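You operate a simulated robot arm through the tools that you are given. There is no shell and no other tool. Be economical: measure what you need, move in short steps, check, and stop when the job is done.

Carry out the task below with a simulated robot arm. There is one attempt and no reset: what you move stays moved.

TASK
Screw the blue cap on the open jar and stand it in the grey tray.
Fine: clamp it in the twist gauge while you screw, then open the clamp; use the empty pocket.

It is judged by the outcome, as a careful person would: the job done as asked, and still so three seconds after it is handed in. It fails if anything else is knocked over, pushed out of place, dropped, spilled or broken.

THE ROBOT
A 7-joint arm with a two-finger parallel gripper, fixed in place. Base frame: the origin is at the foot of the arm, x ahead of it, y to its left, z up; the work surface is at about z = 76. Lengths are in cm, angles in degrees, forces in N, time in s.
With the tool pointing down near the work surface it reaches from about 30 to 70 cm from the base axis. Its first joint turns from -66.0 to 66.0 degrees. Payload 1.57 kg.
Tool frame: the origin (TCP) lies between the finger pads and is the grasp point; the fingertips stand 3 cm ahead of it; z points along the fingers, y is the line along which they close. The gripper opens to 11 cm. The fingers are 2.4 cm wide and 1.2 cm thick; the gripper's body (4.8 by 11.2 cm) begins 7.8 cm behind the TCP.
Orientation is told as [roll, pitch, yaw] about the base's x, y, z axes, in that order, counted from this pose: with the fingers straight down and closing along the base's y, the tool's x points along the base's -x, its y along +y and its z along -z.

THE INTERFACE
- The arm moves only by the tool play_rows. Its argument "commands" is a list that holds one entry, the list of rows, each a list of 7 numbers: the opening, from 0 (shut) to 1 (fully open), then the shift along the base's x, y, z in cm, then the turn, a rotation vector about the base's x, y, z in degrees. In form: [[[fingers, dx, dy, dz, rx, ry, rz], ...]]. A call has 1 to 12 rows; each row is the pose to reach, as a shift and turn from the pose commanded when the call began. A row lasts 0.2 s, in which the tool goes at most 5 cm and 8.6 degrees; a call with a longer step from one row to the next is refused whole, and so is a gripper value outside its range. A pose out of reach is approached as far as the arm can. The call stops where the force on the tool passes 90 N (or 10 N more than at its start, if that is more) or the arm is blocked; 0.2 s more then pass. The fingers move at their own pace (about 10.8 cm/s each) and stop on an object; they squeeze with about 41 N. The grip force told is the motor's: it shows also when the fingers shut on nothing. Time passes only in rows, and 0.2 s behind the last, so rows that repeat a pose let the fingers close. It gives the time, the measured TCP pose, the force on the tool (base axes), the opening and the grip force at its end, in the units of the frame above (readings bear some noise), and new pictures: "show" is both (left out), scene, wrist or none.
- Cameras (640 x 400 px; columns grow to the right, rows downward): "scene" is fixed at [16.94, -39.51, 140.22]; the picture's right is [0.73, -0.68, 0.00], its down [-0.39, -0.42, -0.82] and it looks along [0.56, 0.60, -0.57] (base axes); focal length 317 px, centre (320, 200). "wrist" rides on the gripper at [-3.6, 0, -8] in the tool frame; the picture's right is [0.00, -1.00, 0.00], its down [0.97, 0.00, -0.24] and it looks along [0.24, 0.00, 0.97] (tool axes); focal length 218 px, centre (320, 200).
- measure_at(camera, pixels): for up to 12 pixels [column, row] of the newest picture of that camera ("zoom" is the newest enlarged one), the place [x, y, z] in the base frame of the surface seen there, good to about 0.2 cm. No time passes.
- inspect(camera, box): a new picture of the part [left, top, right, bottom] of that camera's present view, enlarged. No time passes.
- sign_off(): hands the job in; it is judged then, once.

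Work in short steps. Measure before you move; look again where a grasp or a placing could have gone wrong, and mend it. You have 80 turns and 120 pictures in all, those below and enlarged ones among them. Open the gripper and draw the arm clear of the work before you hand the job in, unless the task says otherwise; then end with one line.

The tools are called after "Emit:" as name(argument=value, ...) on one line, values as JSON. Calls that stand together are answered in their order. play_rows: Moves the arm, as the interface text tells. Its arguments: {"type":"object","properties":{"commands":{"type":"array","items":{"type":"array","items":{"type":"array","items":{"type":"number"}}}},"show":{"type":"string","enum":["both","scene","wrist","none"]}},"required":["commands"]} The other tools are called the same way: measure_at (camera, pixels) gives the place of the surface under pixels of a picture; inspect (camera, box) takes an enlarged picture of a part of a camera's view; sign_off () hands the job in.

At the start:

```text
t: 0.0
tool_pos: [42.66, 10.21, 108.94]
orientation: [0.0, 0.0, 0.0]
force: [0.3, 0.1, 0.5]
finger_gap: 10.99
grip_force: 0.0
```

scene: 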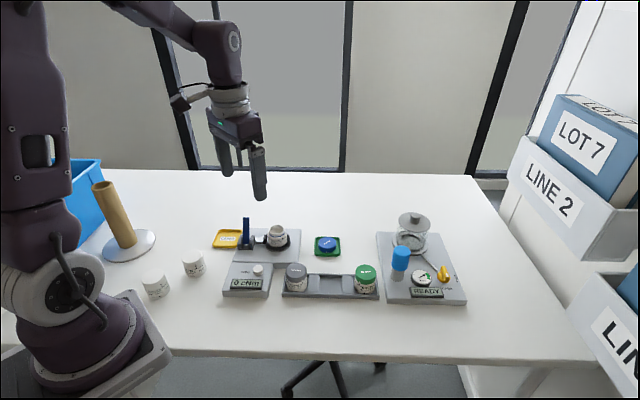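
wrist: 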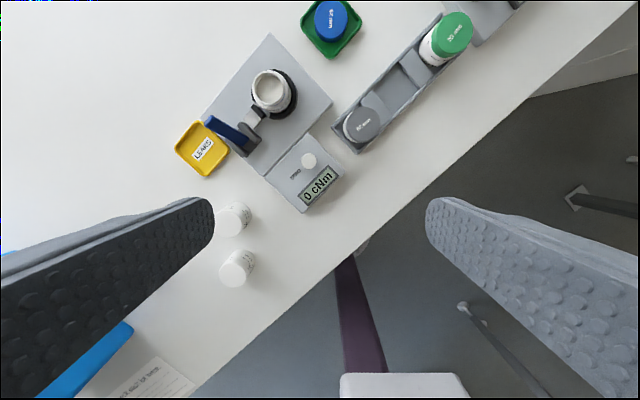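

I'll look closely at the gauge, the jar, the cap, and the tray.

Emit:
inspect(camera="scene", box=[205, 205, 395, 310])

Emit:
inspect(camera="wrist", box=[160, 0, 500, 212])

Emit:
inspect(camera="scene", box=[370, 200, 480, 310])

```text
3.37 times, centred on (300, 258) of scene
```

zoom: 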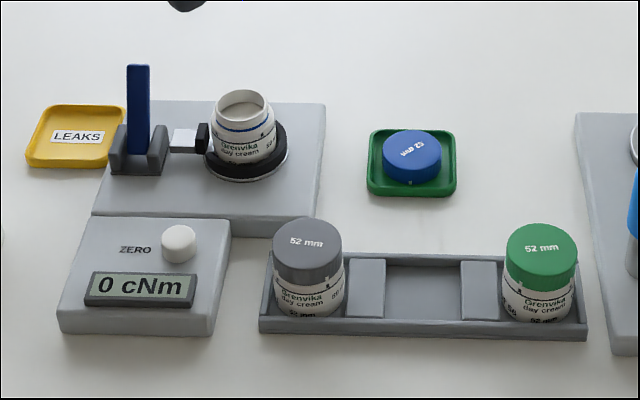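

```text
1.88 times, centred on (330, 106) of wrist
```

zoom: 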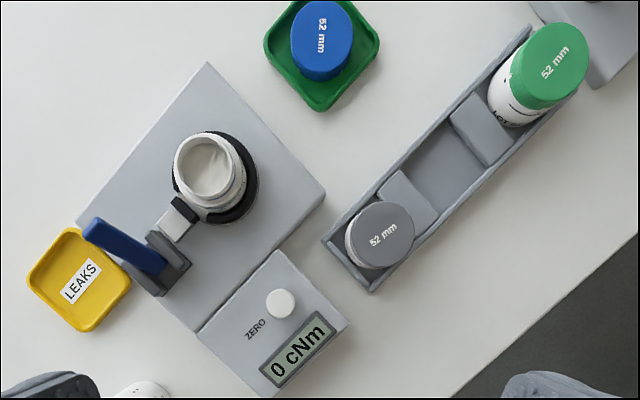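

```text
3.64 times, centred on (425, 255) of scene
```

zoom: 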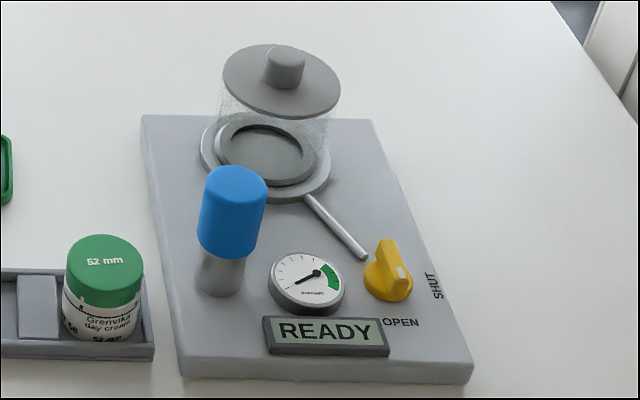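

I'll read the note near the blue bin and measure the key points.

Emit:
inspect(camera="wrist", box=[60, 300, 220, 400])

Emit:
measure_at(camera="wrist", pixels=[[270, 90], [331, 20], [225, 133], [244, 140], [255, 118], [362, 125], [400, 90], [447, 40], [310, 160], [270, 40], [328, 105], [252, 100]])

Emit:
measure_at(camera="scene", pixels=[[246, 226], [246, 238], [254, 246], [261, 246], [277, 230], [277, 227], [277, 250], [327, 244], [327, 254], [331, 284], [331, 292], [297, 268]])

```text
4.00 times, centred on (140, 350) of wrist
```

zoom: 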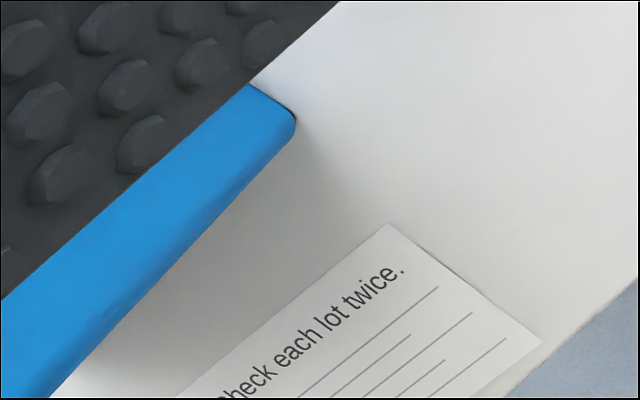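

```text
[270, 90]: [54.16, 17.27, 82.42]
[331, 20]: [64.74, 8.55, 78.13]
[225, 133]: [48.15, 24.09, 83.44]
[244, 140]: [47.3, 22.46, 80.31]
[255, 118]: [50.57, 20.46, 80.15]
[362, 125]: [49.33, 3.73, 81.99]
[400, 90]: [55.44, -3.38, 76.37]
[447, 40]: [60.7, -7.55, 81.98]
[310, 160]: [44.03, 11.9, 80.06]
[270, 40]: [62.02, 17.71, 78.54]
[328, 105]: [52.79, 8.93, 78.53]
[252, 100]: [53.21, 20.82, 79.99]
```

```text
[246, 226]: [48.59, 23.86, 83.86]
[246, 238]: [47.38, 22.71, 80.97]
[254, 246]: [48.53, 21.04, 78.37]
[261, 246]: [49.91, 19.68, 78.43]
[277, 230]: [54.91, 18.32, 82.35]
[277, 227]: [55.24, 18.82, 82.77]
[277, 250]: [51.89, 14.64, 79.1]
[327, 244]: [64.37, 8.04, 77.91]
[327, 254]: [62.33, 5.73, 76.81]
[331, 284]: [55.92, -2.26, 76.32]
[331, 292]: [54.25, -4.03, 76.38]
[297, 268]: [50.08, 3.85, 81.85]
```

I need a closer view of the clamp, so I'll move the camera over the gauge, staying high.

Emit:
play_rows(commands=[[[1, 4, 3, -2, 0, 0, 0], [1, 8, 6, -5, 0, 0, 0], [1, 11, 9, -9, 0, 0, 0], [1, 11, 9, -9, 0, 0, 0]]], show="both")

Emit:
inspect(camera="wrist", box=[200, 50, 500, 240])

Emit:
inspect(camera="scene", box=[210, 205, 310, 305])

```text
refused: row 1 steps farther than a row can; nothing moved
```

```text
2.11 times, centred on (350, 145) of wrist
```

zoom: 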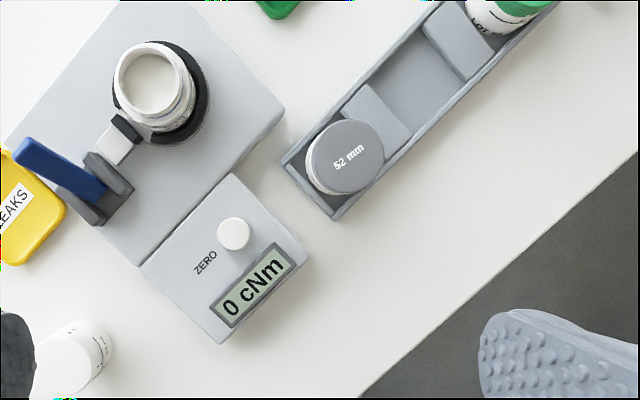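

```text
4.00 times, centred on (260, 255) of scene
```

zoom: 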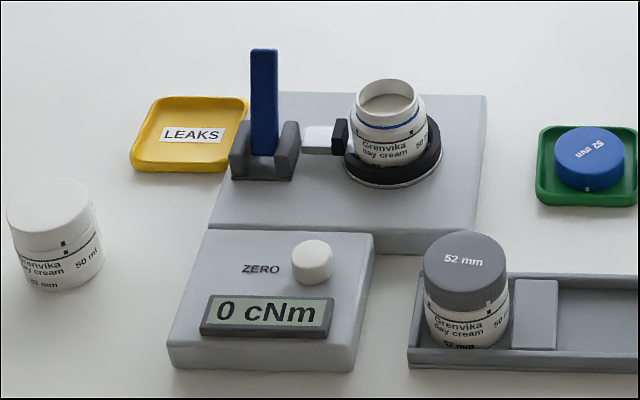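

The first row was too long, so I'll shorten the steps.

Emit:
play_rows(commands=[[[1, 3, 2.5, -1.5, 0, 0, 0], [1, 6, 5, -4, 0, 0, 0], [1, 9, 7, -6.5, 0, 0, 0], [1, 11, 9, -9, 0, 0, 0], [1, 11, 9, -9, 0, 0, 0]]], show="both")

```text
t: 1.2
tool_pos: [53.97, 19.29, 99.76]
orientation: [0.0, 0.1, 0.0]
force: [0.2, 0.3, 0.0]
finger_gap: 11.0
grip_force: 0.0
```

scene: 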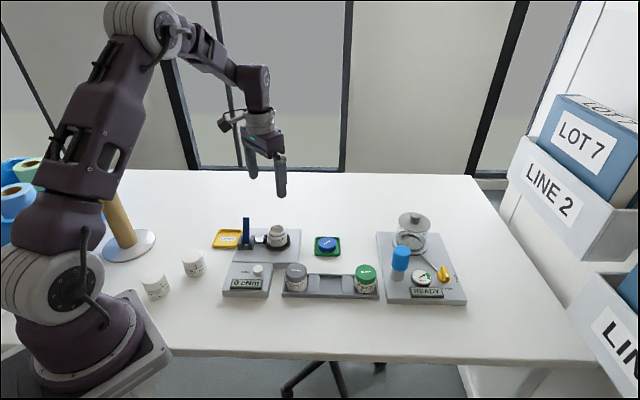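
wrist: 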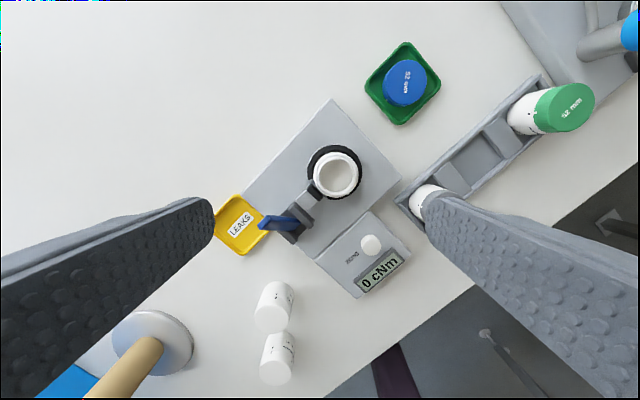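

Emit:
inspect(camera="wrist", box=[230, 130, 390, 250])

Emit:
measure_at(camera="wrist", pixels=[[268, 223], [285, 222], [298, 230], [304, 200], [318, 183], [335, 175], [337, 153], [356, 172], [405, 82], [405, 62], [425, 82], [478, 158]])

```text
3.33 times, centred on (310, 190) of wrist
```

zoom: 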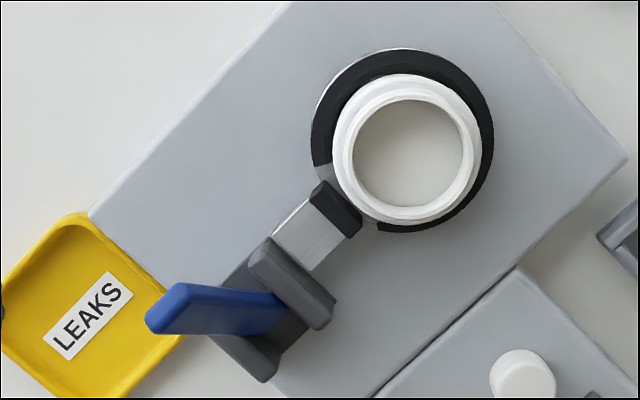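

```text
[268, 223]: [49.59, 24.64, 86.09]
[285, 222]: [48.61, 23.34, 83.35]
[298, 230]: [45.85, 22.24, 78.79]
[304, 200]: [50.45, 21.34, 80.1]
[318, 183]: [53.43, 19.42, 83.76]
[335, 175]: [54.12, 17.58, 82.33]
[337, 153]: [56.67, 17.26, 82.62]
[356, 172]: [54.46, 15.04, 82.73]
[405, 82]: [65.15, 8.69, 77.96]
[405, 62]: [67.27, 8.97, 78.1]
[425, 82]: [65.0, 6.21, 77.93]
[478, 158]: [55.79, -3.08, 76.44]
```

Emit:
inspect(camera="scene", box=[225, 205, 305, 265])

```text
6.67 times, centred on (265, 235) of scene
```

zoom: 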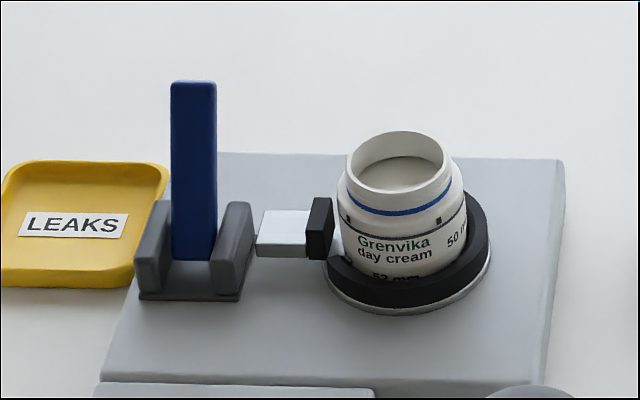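

Emit:
measure_at(camera="zoom", pixels=[[193, 85], [176, 110], [212, 110], [193, 110], [193, 150], [193, 200], [193, 250], [235, 215], [150, 215], [320, 205], [345, 225], [438, 220]])

```text
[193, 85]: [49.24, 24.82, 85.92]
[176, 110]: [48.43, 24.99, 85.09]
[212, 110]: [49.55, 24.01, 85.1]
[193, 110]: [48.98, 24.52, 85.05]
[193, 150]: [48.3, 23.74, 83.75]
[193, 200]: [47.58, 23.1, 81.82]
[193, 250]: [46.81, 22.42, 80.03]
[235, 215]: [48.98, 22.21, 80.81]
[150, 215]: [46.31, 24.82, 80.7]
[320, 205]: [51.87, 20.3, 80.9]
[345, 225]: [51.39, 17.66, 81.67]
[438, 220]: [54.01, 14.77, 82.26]
```

The lever (zoom 193,85→193,250) leans about 30° away from the robot, and the pad is still short of the jar, so the clamp is open. I'll turn the hand -42° so the fingers straddle the lever and move above it.

Emit:
play_rows(commands=[[[0.45, -1, 1, -1, 0, 0, -8.4], [0.45, -2, 2, -2, 0, 0, -16.8], [0.45, -3, 3, -3, 0, 0, -25.2], [0.45, -4, 4, -4, 0, 0, -33.6], [0.45, -5, 5.2, -5, 0, 0, -42], [0.45, -5, 5.2, -7, 0, 0, -42], [0.45, -5, 5.2, -7, 0, 0, -42]]], show="both")

```text
t: 2.8
tool_pos: [48.68, 24.36, 92.95]
orientation: [0.0, 0.0, -42.1]
force: [-0.5, 0.6, 0.0]
finger_gap: 4.94
grip_force: 0.1
```

scene: 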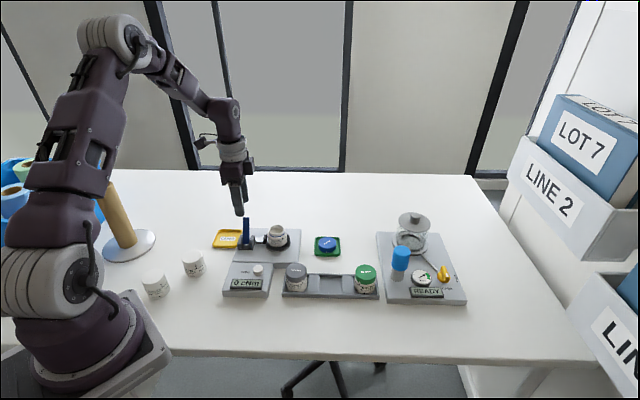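
wrist: 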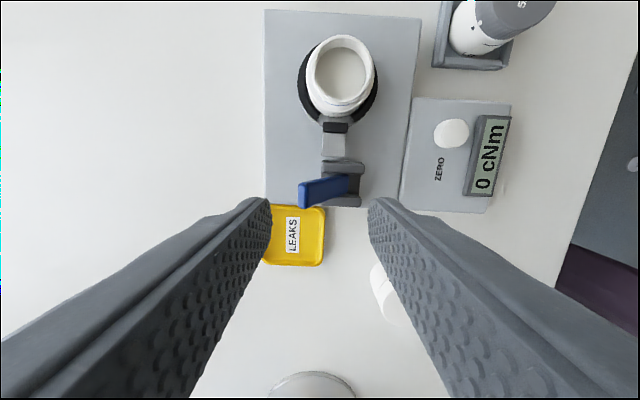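

The fingers straddle the lever (wrist 325,190). I'll descend to z≈86.

Emit:
play_rows(commands=[[[0.45, 0.2, 0.1, -3, 0, 0, 0], [0.45, 0.2, 0.1, -6, 0, 0, 0], [0.45, 0.2, 0.1, -7.2, 0, 0, 0], [0.45, 0.2, 0.1, -7.2, 0, 0, 0]]], show="wrist")

Emit:
inspect(camera="scene", box=[210, 180, 310, 270])

```text
t: 3.8
tool_pos: [48.72, 24.66, 85.63]
orientation: [-0.1, 0.0, -42.0]
force: [0.5, -0.7, 0.6]
finger_gap: 4.95
grip_force: 0.0
```

wrist: 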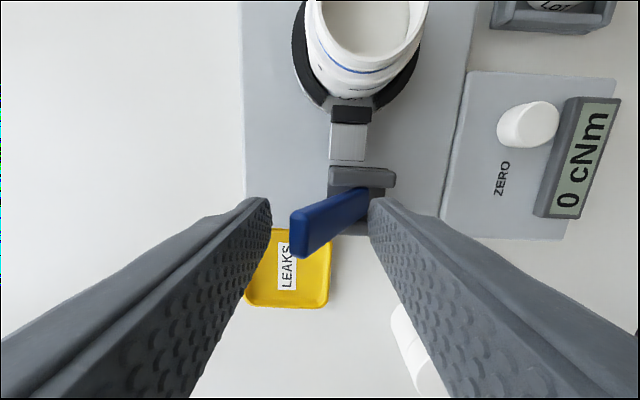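

```text
4.44 times, centred on (260, 225) of scene
```

zoom: 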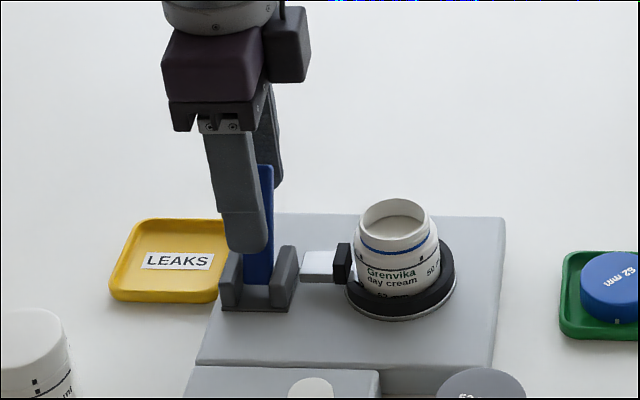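

The lever is between the fingers. I'll pull it toward the robot (-p) and watch the force.

Emit:
play_rows(commands=[[[0.45, -0.67, -0.74, 0, 0, 0, 0], [0.45, -1.34, -1.48, 0, 0, 0, 0], [0.45, -2.0, -2.2, 0, 0, 0, 0], [0.45, -2.68, -2.96, 0, 0, 0, 0], [0.45, -2.68, -2.96, 0, 0, 0, 0]]], show="wrist")

Emit:
inspect(camera="scene", box=[210, 180, 310, 270])

```text
t: 5.0
tool_pos: [46.23, 21.56, 85.77]
orientation: [0.1, 0.0, -42.0]
force: [-0.7, 0.1, -0.8]
finger_gap: 4.96
grip_force: 0.2
```

wrist: 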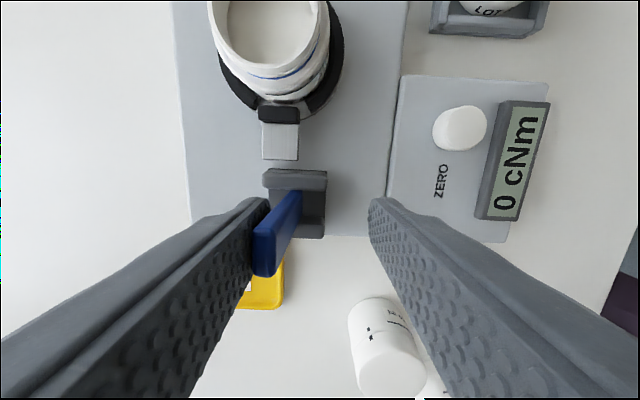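

```text
4.44 times, centred on (260, 225) of scene
```

zoom: 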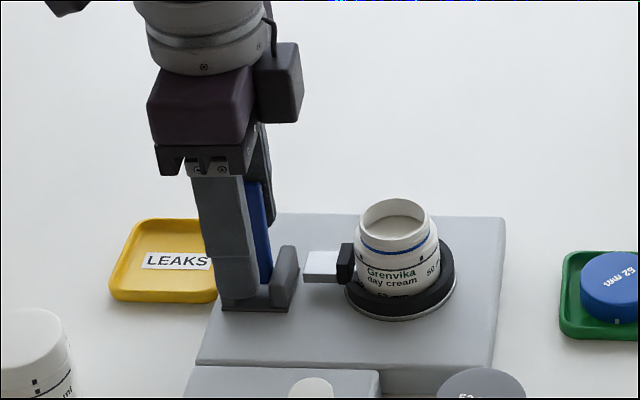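

The lever moves freely and the pad has advanced slightly (zoom 340,262). I'll keep pulling.

Emit:
play_rows(commands=[[[0.45, -0.67, -0.74, 0, 0, 0, 0], [0.45, -1.34, -1.48, 0, 0, 0, 0], [0.45, -2.0, -2.2, 0, 0, 0, 0], [0.45, -2.68, -2.96, 0, 0, 0, 0], [0.45, -2.68, -2.96, 0, 0, 0, 0]]], show="wrist")

Emit:
inspect(camera="scene", box=[210, 180, 310, 270])

```text
t: 6.2
tool_pos: [43.92, 18.77, 85.7]
orientation: [0.6, -0.1, -41.9]
force: [16.3, 33.6, 14.5]
finger_gap: 8.06
grip_force: 17.6
```

wrist: 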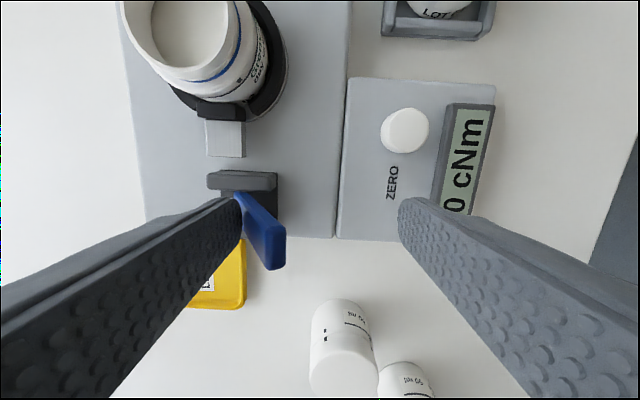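

```text
4.44 times, centred on (260, 225) of scene
```

zoom: 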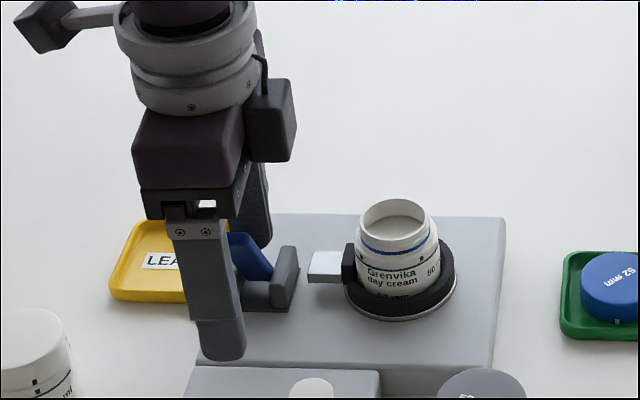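

Force rose to about 37 N and the lever is at its stop with the pad against the jar. I'll open the fingers, rise, and check that it stays.

Emit:
play_rows(commands=[[[0.75, 0.7, 0.8, 0, 0, 0, 0], [0.8, 1.0, 1.1, 0.5, 0, 0, 0], [0.8, 1.0, 1.1, 4, 0, 0, 0], [0.8, 1.0, 1.1, 8, 0, 0, 0], [0.8, 1.0, 1.1, 10, 0, 0, 0]]], show="wrist")

Emit:
inspect(camera="scene", box=[225, 205, 305, 265])

```text
t: 7.4
tool_pos: [44.56, 19.5, 95.72]
orientation: [0.0, 0.0, -42.0]
force: [-0.8, -0.4, 0.0]
finger_gap: 8.78
grip_force: 0.1
```

wrist: 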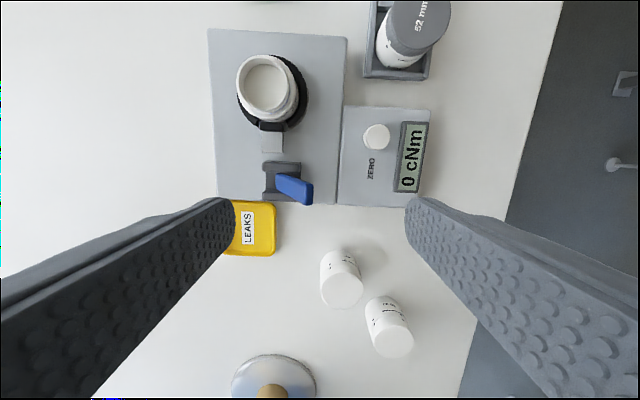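

```text
6.67 times, centred on (265, 235) of scene
```

zoom: 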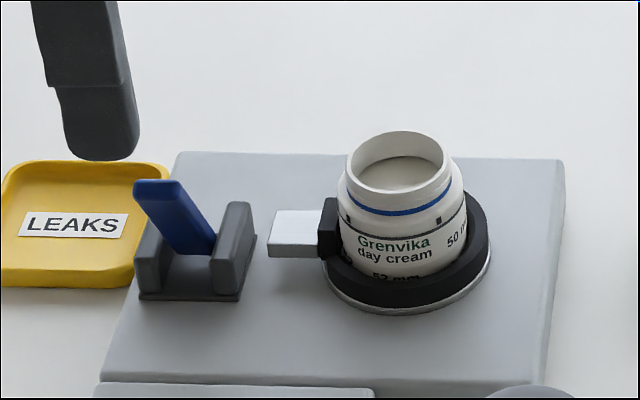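

The pad is against the jar and the lever stays down. I'll measure the lever, the jar and the cap.

Emit:
measure_at(camera="zoom", pixels=[[157, 185], [190, 248], [170, 215], [326, 240], [395, 140], [352, 170], [447, 165], [400, 190], [438, 220], [348, 218]])

Emit:
inspect(camera="scene", box=[300, 225, 390, 300])

Emit:
measure_at(camera="scene", pixels=[[327, 238], [318, 243], [337, 243], [327, 248], [327, 243], [327, 251]])

```text
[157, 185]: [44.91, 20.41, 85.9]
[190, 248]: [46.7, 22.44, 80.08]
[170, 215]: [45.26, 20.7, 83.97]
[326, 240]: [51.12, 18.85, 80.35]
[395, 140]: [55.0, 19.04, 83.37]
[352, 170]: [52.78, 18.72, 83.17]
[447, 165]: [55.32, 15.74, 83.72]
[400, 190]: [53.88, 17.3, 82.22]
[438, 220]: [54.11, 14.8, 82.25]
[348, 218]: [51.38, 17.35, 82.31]
```

```text
5.33 times, centred on (345, 262) of scene
```

zoom: 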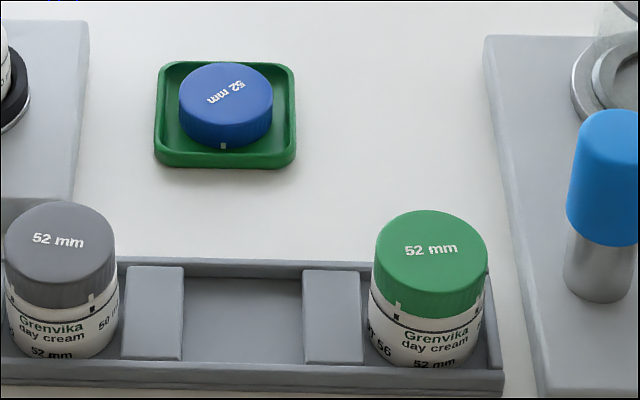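

```text
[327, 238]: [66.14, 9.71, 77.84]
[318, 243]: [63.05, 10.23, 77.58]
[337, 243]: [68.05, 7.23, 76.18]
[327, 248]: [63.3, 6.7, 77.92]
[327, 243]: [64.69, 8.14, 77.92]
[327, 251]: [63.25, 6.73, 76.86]
```

The lever swung about 30° past vertical and the jar is clamped. Next I'll measure the cap and the rim of its green dish.

Emit:
measure_at(camera="zoom", pixels=[[226, 67], [183, 90], [269, 90], [226, 118], [223, 145], [172, 100], [285, 110], [170, 68], [288, 70], [160, 158], [292, 158], [240, 159]])

Emit:
play_rows(commands=[[[1, 4, -2, 1, 0, 0, 8.4], [1, 8, -4, 1, 0, 0, 16.8], [1, 12, -6, 1, 0, 0, 25.2], [1, 16, -8, 1, 0, 0, 33.6], [1, 20, -10, 0, 0, 0, 42], [1, 20, -10.9, -2, 0, 0, 42], [1, 20, -10.9, -2, 0, 0, 42]]], show="wrist")

```text
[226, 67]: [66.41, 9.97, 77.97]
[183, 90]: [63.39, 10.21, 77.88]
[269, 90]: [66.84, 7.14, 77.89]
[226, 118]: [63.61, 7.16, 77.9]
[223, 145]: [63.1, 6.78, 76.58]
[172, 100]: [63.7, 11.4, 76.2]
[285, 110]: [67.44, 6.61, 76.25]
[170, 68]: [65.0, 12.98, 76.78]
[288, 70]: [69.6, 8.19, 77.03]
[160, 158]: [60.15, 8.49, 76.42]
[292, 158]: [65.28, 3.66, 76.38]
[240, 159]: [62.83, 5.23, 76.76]
```

```text
t: 9.0
tool_pos: [64.37, 8.81, 93.81]
orientation: [0.0, -0.1, 0.1]
force: [-0.1, -0.3, 0.2]
finger_gap: 11.01
grip_force: 0.0
```

wrist: 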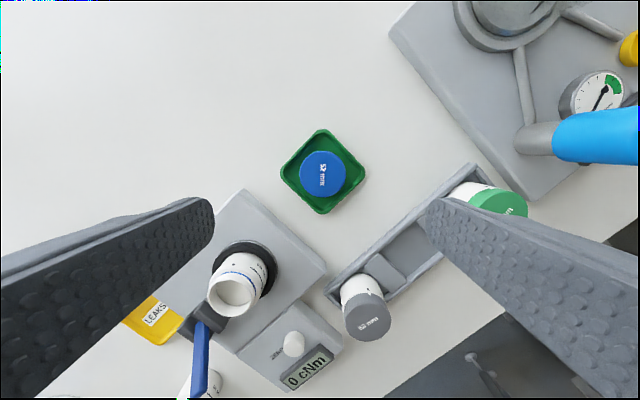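

The cap centre is (65.05, 8.6), its top is at 77.9, and the dish rim is about 77.0. I'll part the fingers to about 7 cm, descend so the tips stay just above the rim, and check.

Emit:
play_rows(commands=[[[0.64, 0.3, -0.1, -3, 0, 0, 0], [0.64, 0.6, -0.2, -7, 0, 0, 0], [0.64, 0.65, -0.2, -10, 0, 0, 0], [0.64, 0.65, -0.2, -12.5, 0, 0, 0], [0.64, 0.65, -0.2, -12.5, 0, 0, 0]]], show="wrist")

Emit:
inspect(camera="scene", box=[280, 190, 380, 270])

```text
t: 10.2
tool_pos: [65.17, 8.36, 81.23]
orientation: [0.0, 0.0, 0.0]
force: [0.4, -0.6, -0.3]
finger_gap: 7.05
grip_force: 0.0
```

wrist: 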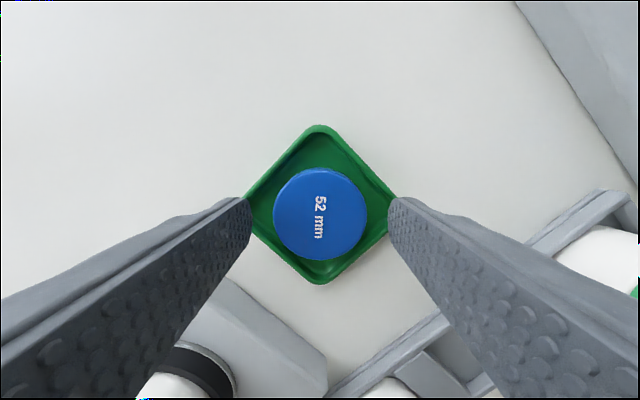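

```text
5.00 times, centred on (330, 230) of scene
```

zoom: 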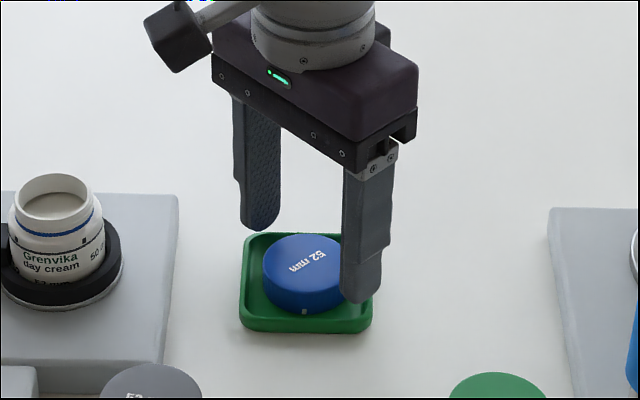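

The cap (wrist 320,214) is centred between the fingertips. I'll descend 1.2 cm and close.

Emit:
play_rows(commands=[[[0.64, 0, 0, -1.2, 0, 0, 0], [0.64, 0, 0, -1.2, 0, 0, 0], [0.3, 0, 0, -1.2, 0, 0, 0], [0.3, 0, 0, -1.2, 0, 0, 0], [0.3, 0, 0, -1.2, 0, 0, 0]]], show="wrist")

Emit:
inspect(camera="scene", box=[280, 190, 380, 270])

```text
t: 11.4
tool_pos: [65.18, 8.47, 80.16]
orientation: [0.0, 0.0, 0.0]
force: [3.2, -1.5, 10.0]
finger_gap: 4.93
grip_force: 41.4
```

wrist: 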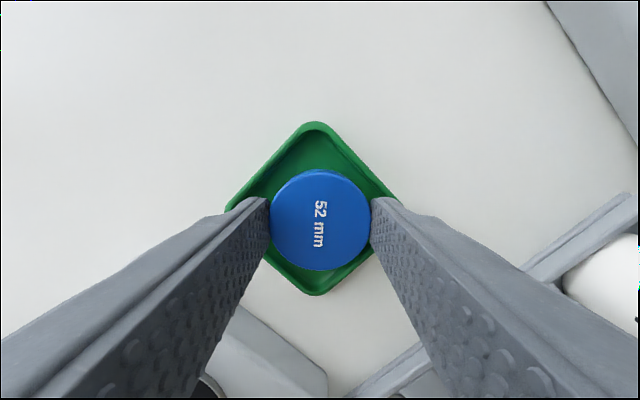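

```text
5.00 times, centred on (330, 230) of scene
```

zoom: 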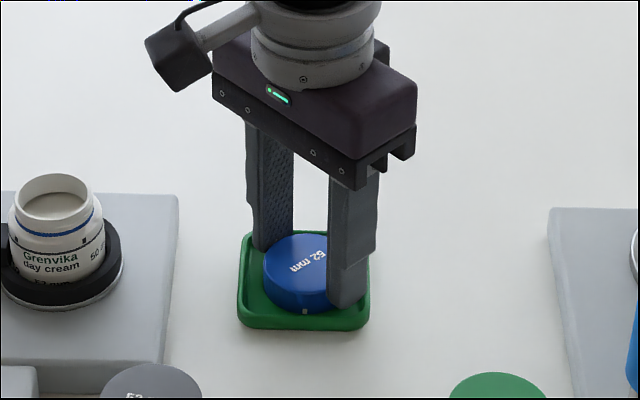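

The cap is gripped (gap 4.93 cm, 41 N). I'll lift it straight up and check.

Emit:
play_rows(commands=[[[0.3, 0, 0, 0.5, 0, 0, 0], [0.3, 0, 0, 3, 0, 0, 0], [0.3, 0, 0, 7, 0, 0, 0], [0.3, 0, 0, 11, 0, 0, 0], [0.3, 0, 0, 11, 0, 0, 0]]], show="wrist")

Emit:
inspect(camera="scene", box=[250, 130, 390, 270])

```text
t: 12.6
tool_pos: [65.11, 8.55, 91.07]
orientation: [0.0, 0.0, 0.0]
force: [0.3, 0.2, 0.3]
finger_gap: 4.95
grip_force: 41.2
```

wrist: 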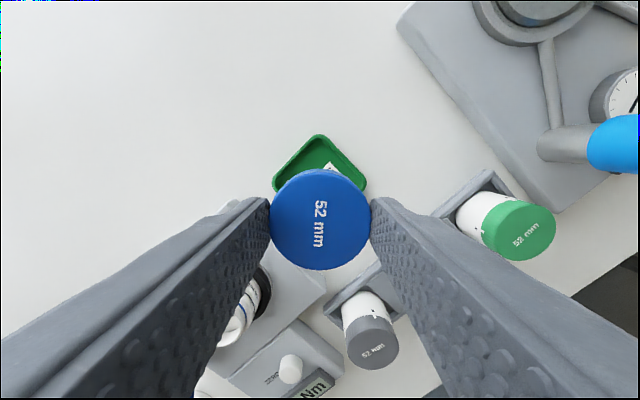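

```text
2.86 times, centred on (320, 200) of scene
```

zoom: 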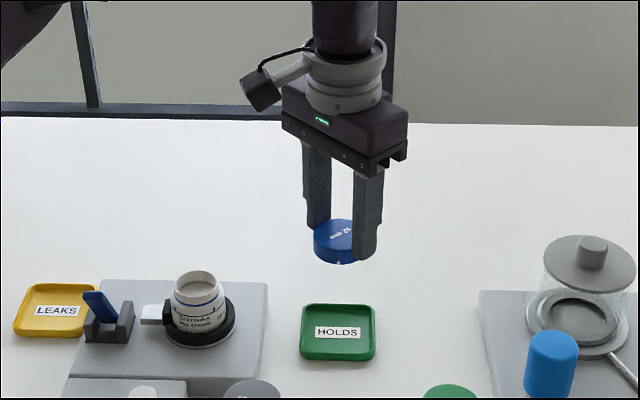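

The cap hangs level in the grip. I'll measure the jar's mouth precisely.

Emit:
inspect(camera="scene", box=[257, 215, 302, 255])

```text
10.00 times, centred on (280, 235) of scene
```

zoom: 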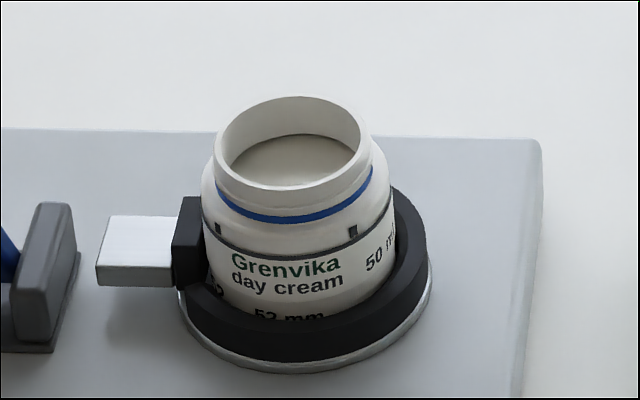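

Emit:
measure_at(camera="zoom", pixels=[[293, 98], [294, 180], [218, 140], [369, 135], [240, 165], [350, 165], [245, 108], [345, 108], [293, 215], [292, 150], [385, 170], [207, 180]])

```text
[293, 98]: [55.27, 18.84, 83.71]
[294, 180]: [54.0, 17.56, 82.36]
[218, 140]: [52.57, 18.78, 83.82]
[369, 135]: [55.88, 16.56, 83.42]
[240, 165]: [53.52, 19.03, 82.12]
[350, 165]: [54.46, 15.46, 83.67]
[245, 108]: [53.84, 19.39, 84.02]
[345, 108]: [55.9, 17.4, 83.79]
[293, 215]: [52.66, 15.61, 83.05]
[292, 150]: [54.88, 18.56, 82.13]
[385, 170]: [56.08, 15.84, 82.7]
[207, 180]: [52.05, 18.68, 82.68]
```

The jar centre is about (54.15, 17.35) and its rim is at about 83.7. I'll carry the cap above it while turning the hand +85° to leave room for a clockwise stroke.

Emit:
play_rows(commands=[[[0.3, -1.1, 0.88, 0, 0, 0, 8.5], [0.3, -2.2, 1.76, 0, 0, 0, 17], [0.3, -3.3, 2.64, 0, 0, 0, 25.5], [0.3, -4.4, 3.52, 0, 0, 0, 34], [0.3, -5.5, 4.4, 0, 0, 0, 42.5], [0.3, -6.6, 5.28, 0, 0, 0, 51], [0.3, -7.7, 6.16, 0, 0, 0, 59.5], [0.3, -8.8, 7.04, 0, 0, 0, 68], [0.3, -9.9, 7.92, 0, 0, 0, 76.5], [0.3, -10.95, 8.8, 0, 0, 0, 85], [0.3, -10.95, 8.8, -1, 0, 0, 85], [0.3, -10.95, 8.8, -1, 0, 0, 85]]], show="wrist")

Emit:
inspect(camera="scene", box=[220, 160, 330, 260])

```text
t: 15.2
tool_pos: [54.29, 17.48, 89.95]
orientation: [0.0, 0.0, 85.1]
force: [0.7, -0.1, 0.4]
finger_gap: 4.93
grip_force: 40.8
```

wrist: 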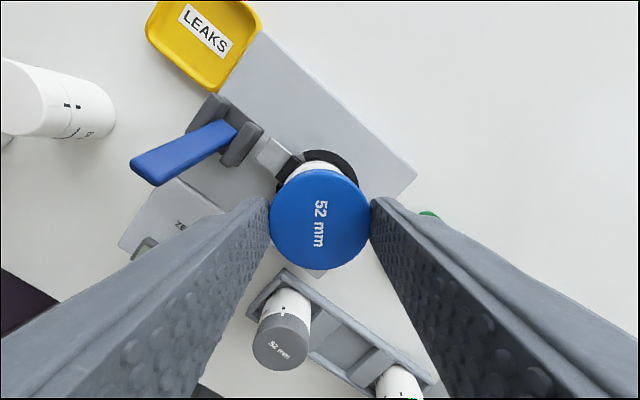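

```text
4.00 times, centred on (275, 210) of scene
```

zoom: 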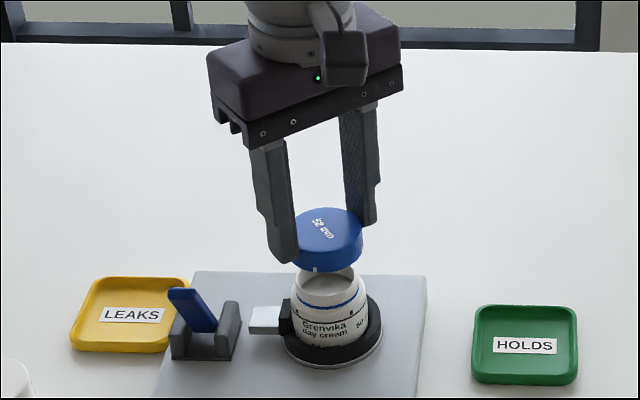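

The cap looks centred over the jar. I'll lower until I get light contact.

Emit:
inspect(camera="wrist", box=[240, 130, 400, 230])

Emit:
play_rows(commands=[[[0.3, -0.08, -0.08, -0.8, 0, 0, 0], [0.3, -0.1, -0.1, -1.6, 0, 0, 0], [0.3, -0.1, -0.1, -2.1, 0, 0, 0], [0.3, -0.1, -0.1, -2.1, 0, 0, 0]]], show="wrist")

Emit:
inspect(camera="scene", box=[240, 190, 320, 260])

```text
4.00 times, centred on (320, 180) of wrist
```

zoom: 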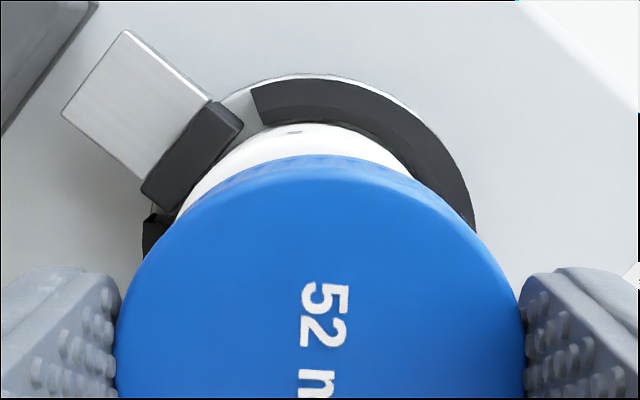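

```text
t: 16.2
tool_pos: [54.25, 17.37, 87.82]
orientation: [0.0, -0.1, 85.0]
force: [0.1, -0.4, -0.6]
finger_gap: 4.94
grip_force: 40.9
```

wrist: 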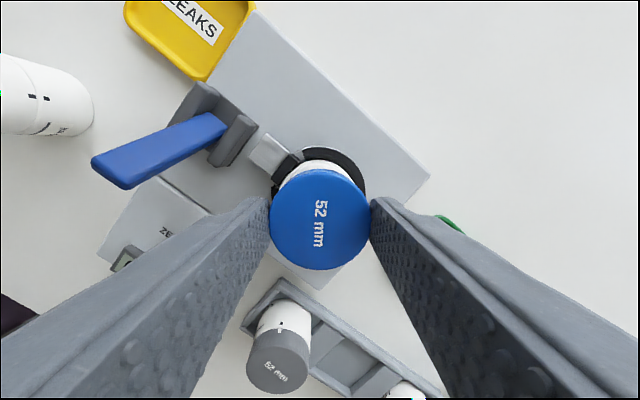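

```text
5.71 times, centred on (280, 225) of scene
```

zoom: 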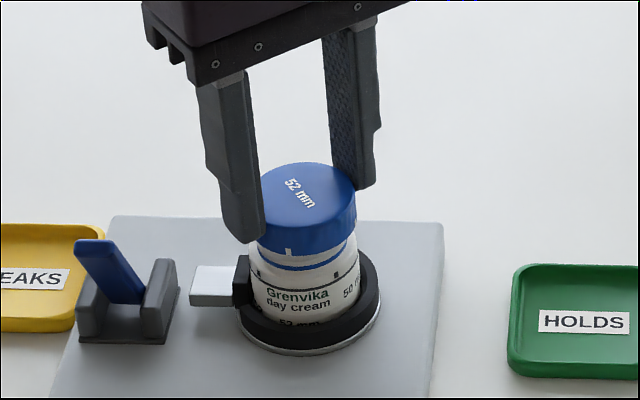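

The jar sits about 0.2 cm toward base -x in the wrist view. I'll correct that and lower gently.

Emit:
play_rows(commands=[[[0.3, -0.15, 0, 0, 0, 0, 0], [0.3, -0.15, 0, -0.2, 0, 0, 0], [0.3, -0.15, 0, -0.4, 0, 0, 0], [0.3, -0.15, 0, -0.6, 0, 0, 0], [0.3, -0.15, 0, -0.6, 0, 0, 0]]], show="wrist")

Emit:
inspect(camera="scene", box=[240, 190, 320, 260])

```text
t: 17.4
tool_pos: [54.05, 17.36, 87.32]
orientation: [0.0, 0.0, 85.0]
force: [5.4, 9.1, 1.3]
finger_gap: 4.93
grip_force: 40.7
```

wrist: 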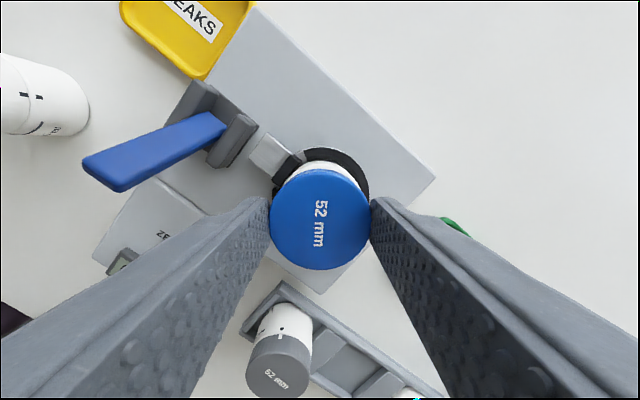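

```text
5.71 times, centred on (280, 225) of scene
```

zoom: 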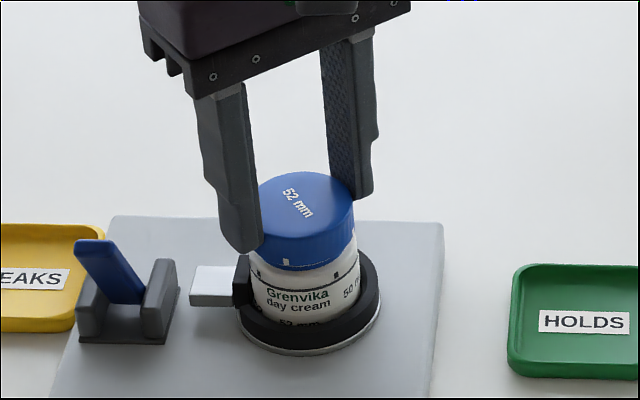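

The cap skirt is over the neck, with a side force of (5, 9) N. I'll ease the hand along that direction and lower further.

Emit:
play_rows(commands=[[[0.3, 0.06, 0.12, 0, 0, 0, 0], [0.3, 0.06, 0.12, -0.2, 0, 0, 0], [0.3, 0.06, 0.12, -0.35, 0, 0, 0], [0.3, 0.06, 0.12, -0.35, 0, 0, 0]]], show="none")

```text
t: 18.4
tool_pos: [54.11, 17.35, 86.79]
orientation: [-0.1, 0.0, 85.0]
force: [5.8, 9.6, -0.7]
finger_gap: 4.95
grip_force: 40.7
```

Emit:
play_rows(commands=[[[0.3, 0.1, 0.15, 0, 0, 0, 0], [0.3, 0.1, 0.15, 0, 0, 0, 0]]], show="none")

Emit:
inspect(camera="scene", box=[240, 190, 320, 260])

```text
t: 19.0
tool_pos: [54.15, 17.43, 87.0]
orientation: [0.0, 0.1, 85.0]
force: [1.8, 0.5, -0.4]
finger_gap: 4.98
grip_force: 41.3
```

```text
5.71 times, centred on (280, 225) of scene
```

zoom: 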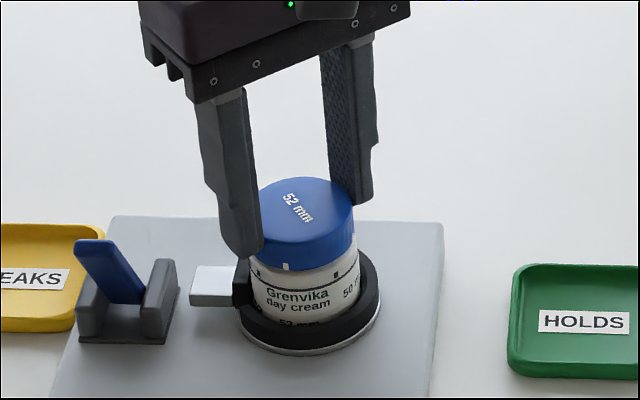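

The side force is gone. I'll lower until there is vertical contact.

Emit:
play_rows(commands=[[[0.3, 0, 0, -0.12, 0, 0, 0], [0.3, 0, 0, -0.24, 0, 0, 0], [0.3, 0, 0, -0.36, 0, 0, 0], [0.3, 0, 0, -0.36, 0, 0, 0]]], show="none")

Emit:
inspect(camera="scene", box=[250, 200, 310, 255])

```text
t: 20.0
tool_pos: [54.12, 17.44, 86.68]
orientation: [0.0, 0.1, 85.0]
force: [-13.3, -7.9, 37.5]
finger_gap: 4.96
grip_force: 40.8
```

```text
7.27 times, centred on (280, 228) of scene
```

zoom: 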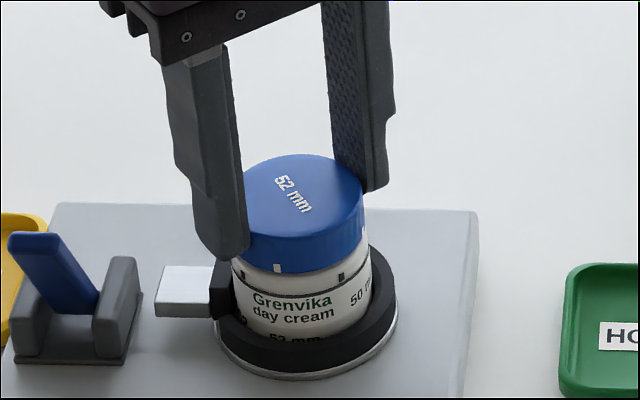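

There is 37 N of contact. I'll ease the load slightly and turn clockwise (negative rz) about 50°, watching the force and the gauge.

Emit:
play_rows(commands=[[[0.3, 0.08, 0.05, 0.15, 0, 0, 0], [0.3, 0.08, 0.05, 0.13, 0, 0, -8.4], [0.3, 0.08, 0.05, 0.11, 0, 0, -16.8], [0.3, 0.08, 0.05, 0.09, 0, 0, -25.2], [0.3, 0.08, 0.05, 0.07, 0, 0, -33.6], [0.3, 0.08, 0.05, 0.05, 0, 0, -42], [0.3, 0.08, 0.05, 0.03, 0, 0, -50], [0.3, 0.08, 0.05, 0.03, 0, 0, -50]]], show="none")

Emit:
inspect(camera="scene", box=[220, 205, 320, 300])

```text
t: 21.8
tool_pos: [54.26, 17.45, 86.63]
orientation: [0.0, 0.1, 34.9]
force: [-12.9, -14.4, 5.2]
finger_gap: 4.92
grip_force: 40.6
```

```text
4.21 times, centred on (270, 252) of scene
```

zoom: 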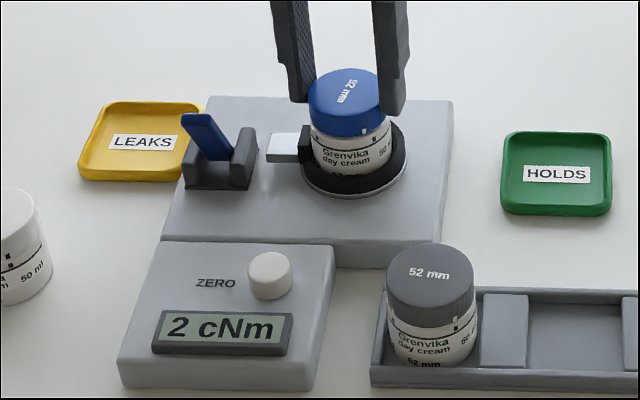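

The gauge reads 2 cNm and the cap is turning. I'll trim the sideways load and continue clockwise.

Emit:
play_rows(commands=[[[0.3, -0.06, -0.06, 0, 0, 0, -8.4], [0.3, -0.08, -0.08, -0.02, 0, 0, -16.8], [0.3, -0.08, -0.08, -0.04, 0, 0, -25.2], [0.3, -0.08, -0.08, -0.06, 0, 0, -33.6], [0.3, -0.08, -0.08, -0.08, 0, 0, -42], [0.3, -0.08, -0.08, -0.1, 0, 0, -50], [0.3, -0.08, -0.08, -0.1, 0, 0, -50]]], show="none")

Emit:
inspect(camera="scene", box=[220, 205, 320, 300])

```text
t: 23.4
tool_pos: [54.16, 17.3, 86.52]
orientation: [0.0, -0.1, -15.1]
force: [2.1, -25.8, 2.9]
finger_gap: 4.93
grip_force: 41.4
```

```text
4.21 times, centred on (270, 252) of scene
```

zoom: 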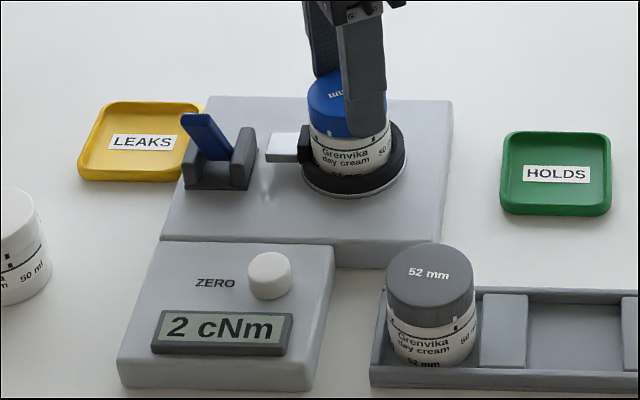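

A side force of -26 N in y has appeared. I'll ease -y and keep turning.

Emit:
play_rows(commands=[[[0.3, 0, -0.15, 0, 0, 0, 0], [0.3, 0, -0.15, -0.02, 0, 0, -8.4], [0.3, 0, -0.15, -0.04, 0, 0, -16.8], [0.3, 0, -0.15, -0.06, 0, 0, -25.2], [0.3, 0, -0.15, -0.08, 0, 0, -33.6], [0.3, 0, -0.15, -0.1, 0, 0, -42], [0.3, 0, -0.15, -0.12, 0, 0, -50], [0.3, 0, -0.15, -0.12, 0, 0, -50]]], show="none")

Emit:
inspect(camera="scene", box=[220, 205, 320, 300])

```text
t: 25.2
tool_pos: [54.19, 17.35, 86.44]
orientation: [0.1, -0.1, -65.1]
force: [0.8, -20.2, 31.8]
finger_gap: 4.91
grip_force: 40.7
```

```text
4.21 times, centred on (270, 252) of scene
```

zoom: 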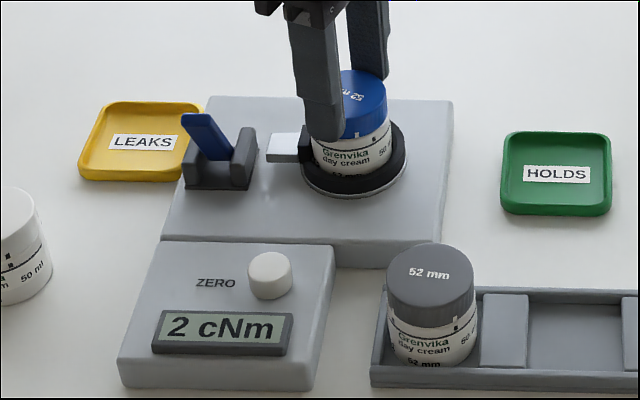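

The cap turns on at about 2 cNm. I'll open, check the cap stays put, and rotate back for another stroke.

Emit:
play_rows(commands=[[[0.3, 0, -0.05, 0.12, 0, 0, 0], [0.62, 0, -0.05, 0.12, 0, 0, 0], [0.62, 0, 0, 0.12, 0, 0, 0], [0.62, 0, 0, 0.12, 0, 0, 8.5], [0.62, 0, 0, 0.12, 0, 0, 17], [0.62, 0, 0, 0.12, 0, 0, 25.5], [0.62, 0, 0, 0.12, 0, 0, 34], [0.62, 0, 0, 0.12, 0, 0, 42.5], [0.62, 0, 0, 0.12, 0, 0, 51], [0.62, 0, 0, 0.12, 0, 0, 59.5], [0.62, 0, 0, 0.12, 0, 0, 68], [0.62, 0, 0, 0.12, 0, 0, 68]]], show="wrist")

Emit:
inspect(camera="scene", box=[250, 200, 310, 255])

```text
t: 27.8
tool_pos: [54.14, 17.31, 86.5]
orientation: [-0.1, 0.0, 3.2]
force: [-0.4, 0.0, 0.3]
finger_gap: 6.81
grip_force: 0.0
```

wrist: 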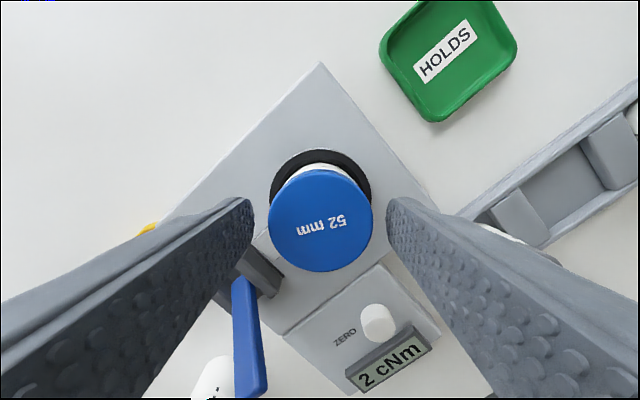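

```text
7.27 times, centred on (280, 228) of scene
```

zoom: 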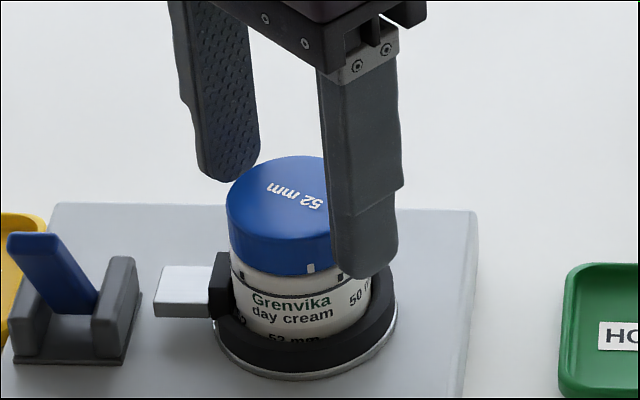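

The cap sits level and stays in place. I'll continue rotating back to about +85° and regrip.

Emit:
play_rows(commands=[[[0.62, 0, 0.05, 0, 0, 0, 8.5], [0.62, 0, 0.05, 0, 0, 0, 17], [0.62, 0, 0.05, 0, 0, 0, 25.5], [0.62, 0, 0.05, 0, 0, 0, 34], [0.62, 0, 0.05, 0, 0, 0, 42.5], [0.62, 0, 0.05, 0, 0, 0, 51], [0.62, 0, 0.05, 0, 0, 0, 59.5], [0.62, 0, 0.05, 0, 0, 0, 68], [0.62, 0, 0.05, 0, 0, 0, 76.5], [0.3, 0, 0.05, 0, 0, 0, 82], [0.3, 0, 0.05, 0, 0, 0, 82], [0.3, 0, 0.05, 0, 0, 0, 82]]], show="none")

Emit:
inspect(camera="scene", box=[220, 205, 320, 300])

```text
t: 30.4
tool_pos: [54.16, 17.35, 86.5]
orientation: [-0.1, 0.1, 85.1]
force: [-4.0, 0.7, 0.2]
finger_gap: 4.88
grip_force: 41.4
```

```text
4.21 times, centred on (270, 252) of scene
```

zoom: 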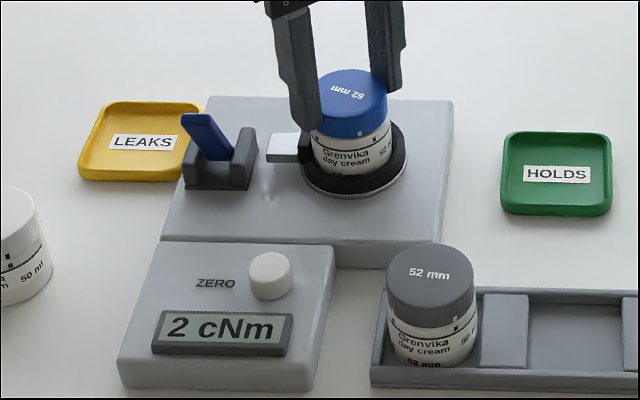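

Emit:
play_rows(commands=[[[0.3, -0.03, 0, -0.01, 0, 0, -8.4], [0.3, -0.03, 0, -0.02, 0, 0, -16.8], [0.3, -0.03, 0, -0.03, 0, 0, -25.2], [0.3, -0.03, 0, -0.04, 0, 0, -33.6], [0.3, -0.03, 0, -0.05, 0, 0, -42], [0.3, -0.03, 0, -0.06, 0, 0, -50.4], [0.3, -0.03, 0, -0.07, 0, 0, -58.8], [0.3, -0.03, 0, -0.08, 0, 0, -67.2], [0.3, -0.03, 0, -0.08, 0, 0, -67.2]]], show="none")

Emit:
inspect(camera="scene", box=[220, 205, 320, 300])

```text
t: 32.4
tool_pos: [54.11, 17.23, 86.5]
orientation: [0.0, 0.0, 17.7]
force: [1.3, -6.1, -0.3]
finger_gap: 4.9
grip_force: 41.3
```

```text
4.21 times, centred on (270, 252) of scene
```

zoom: 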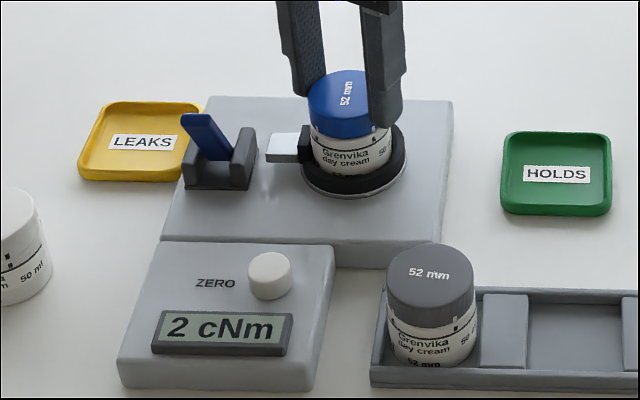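

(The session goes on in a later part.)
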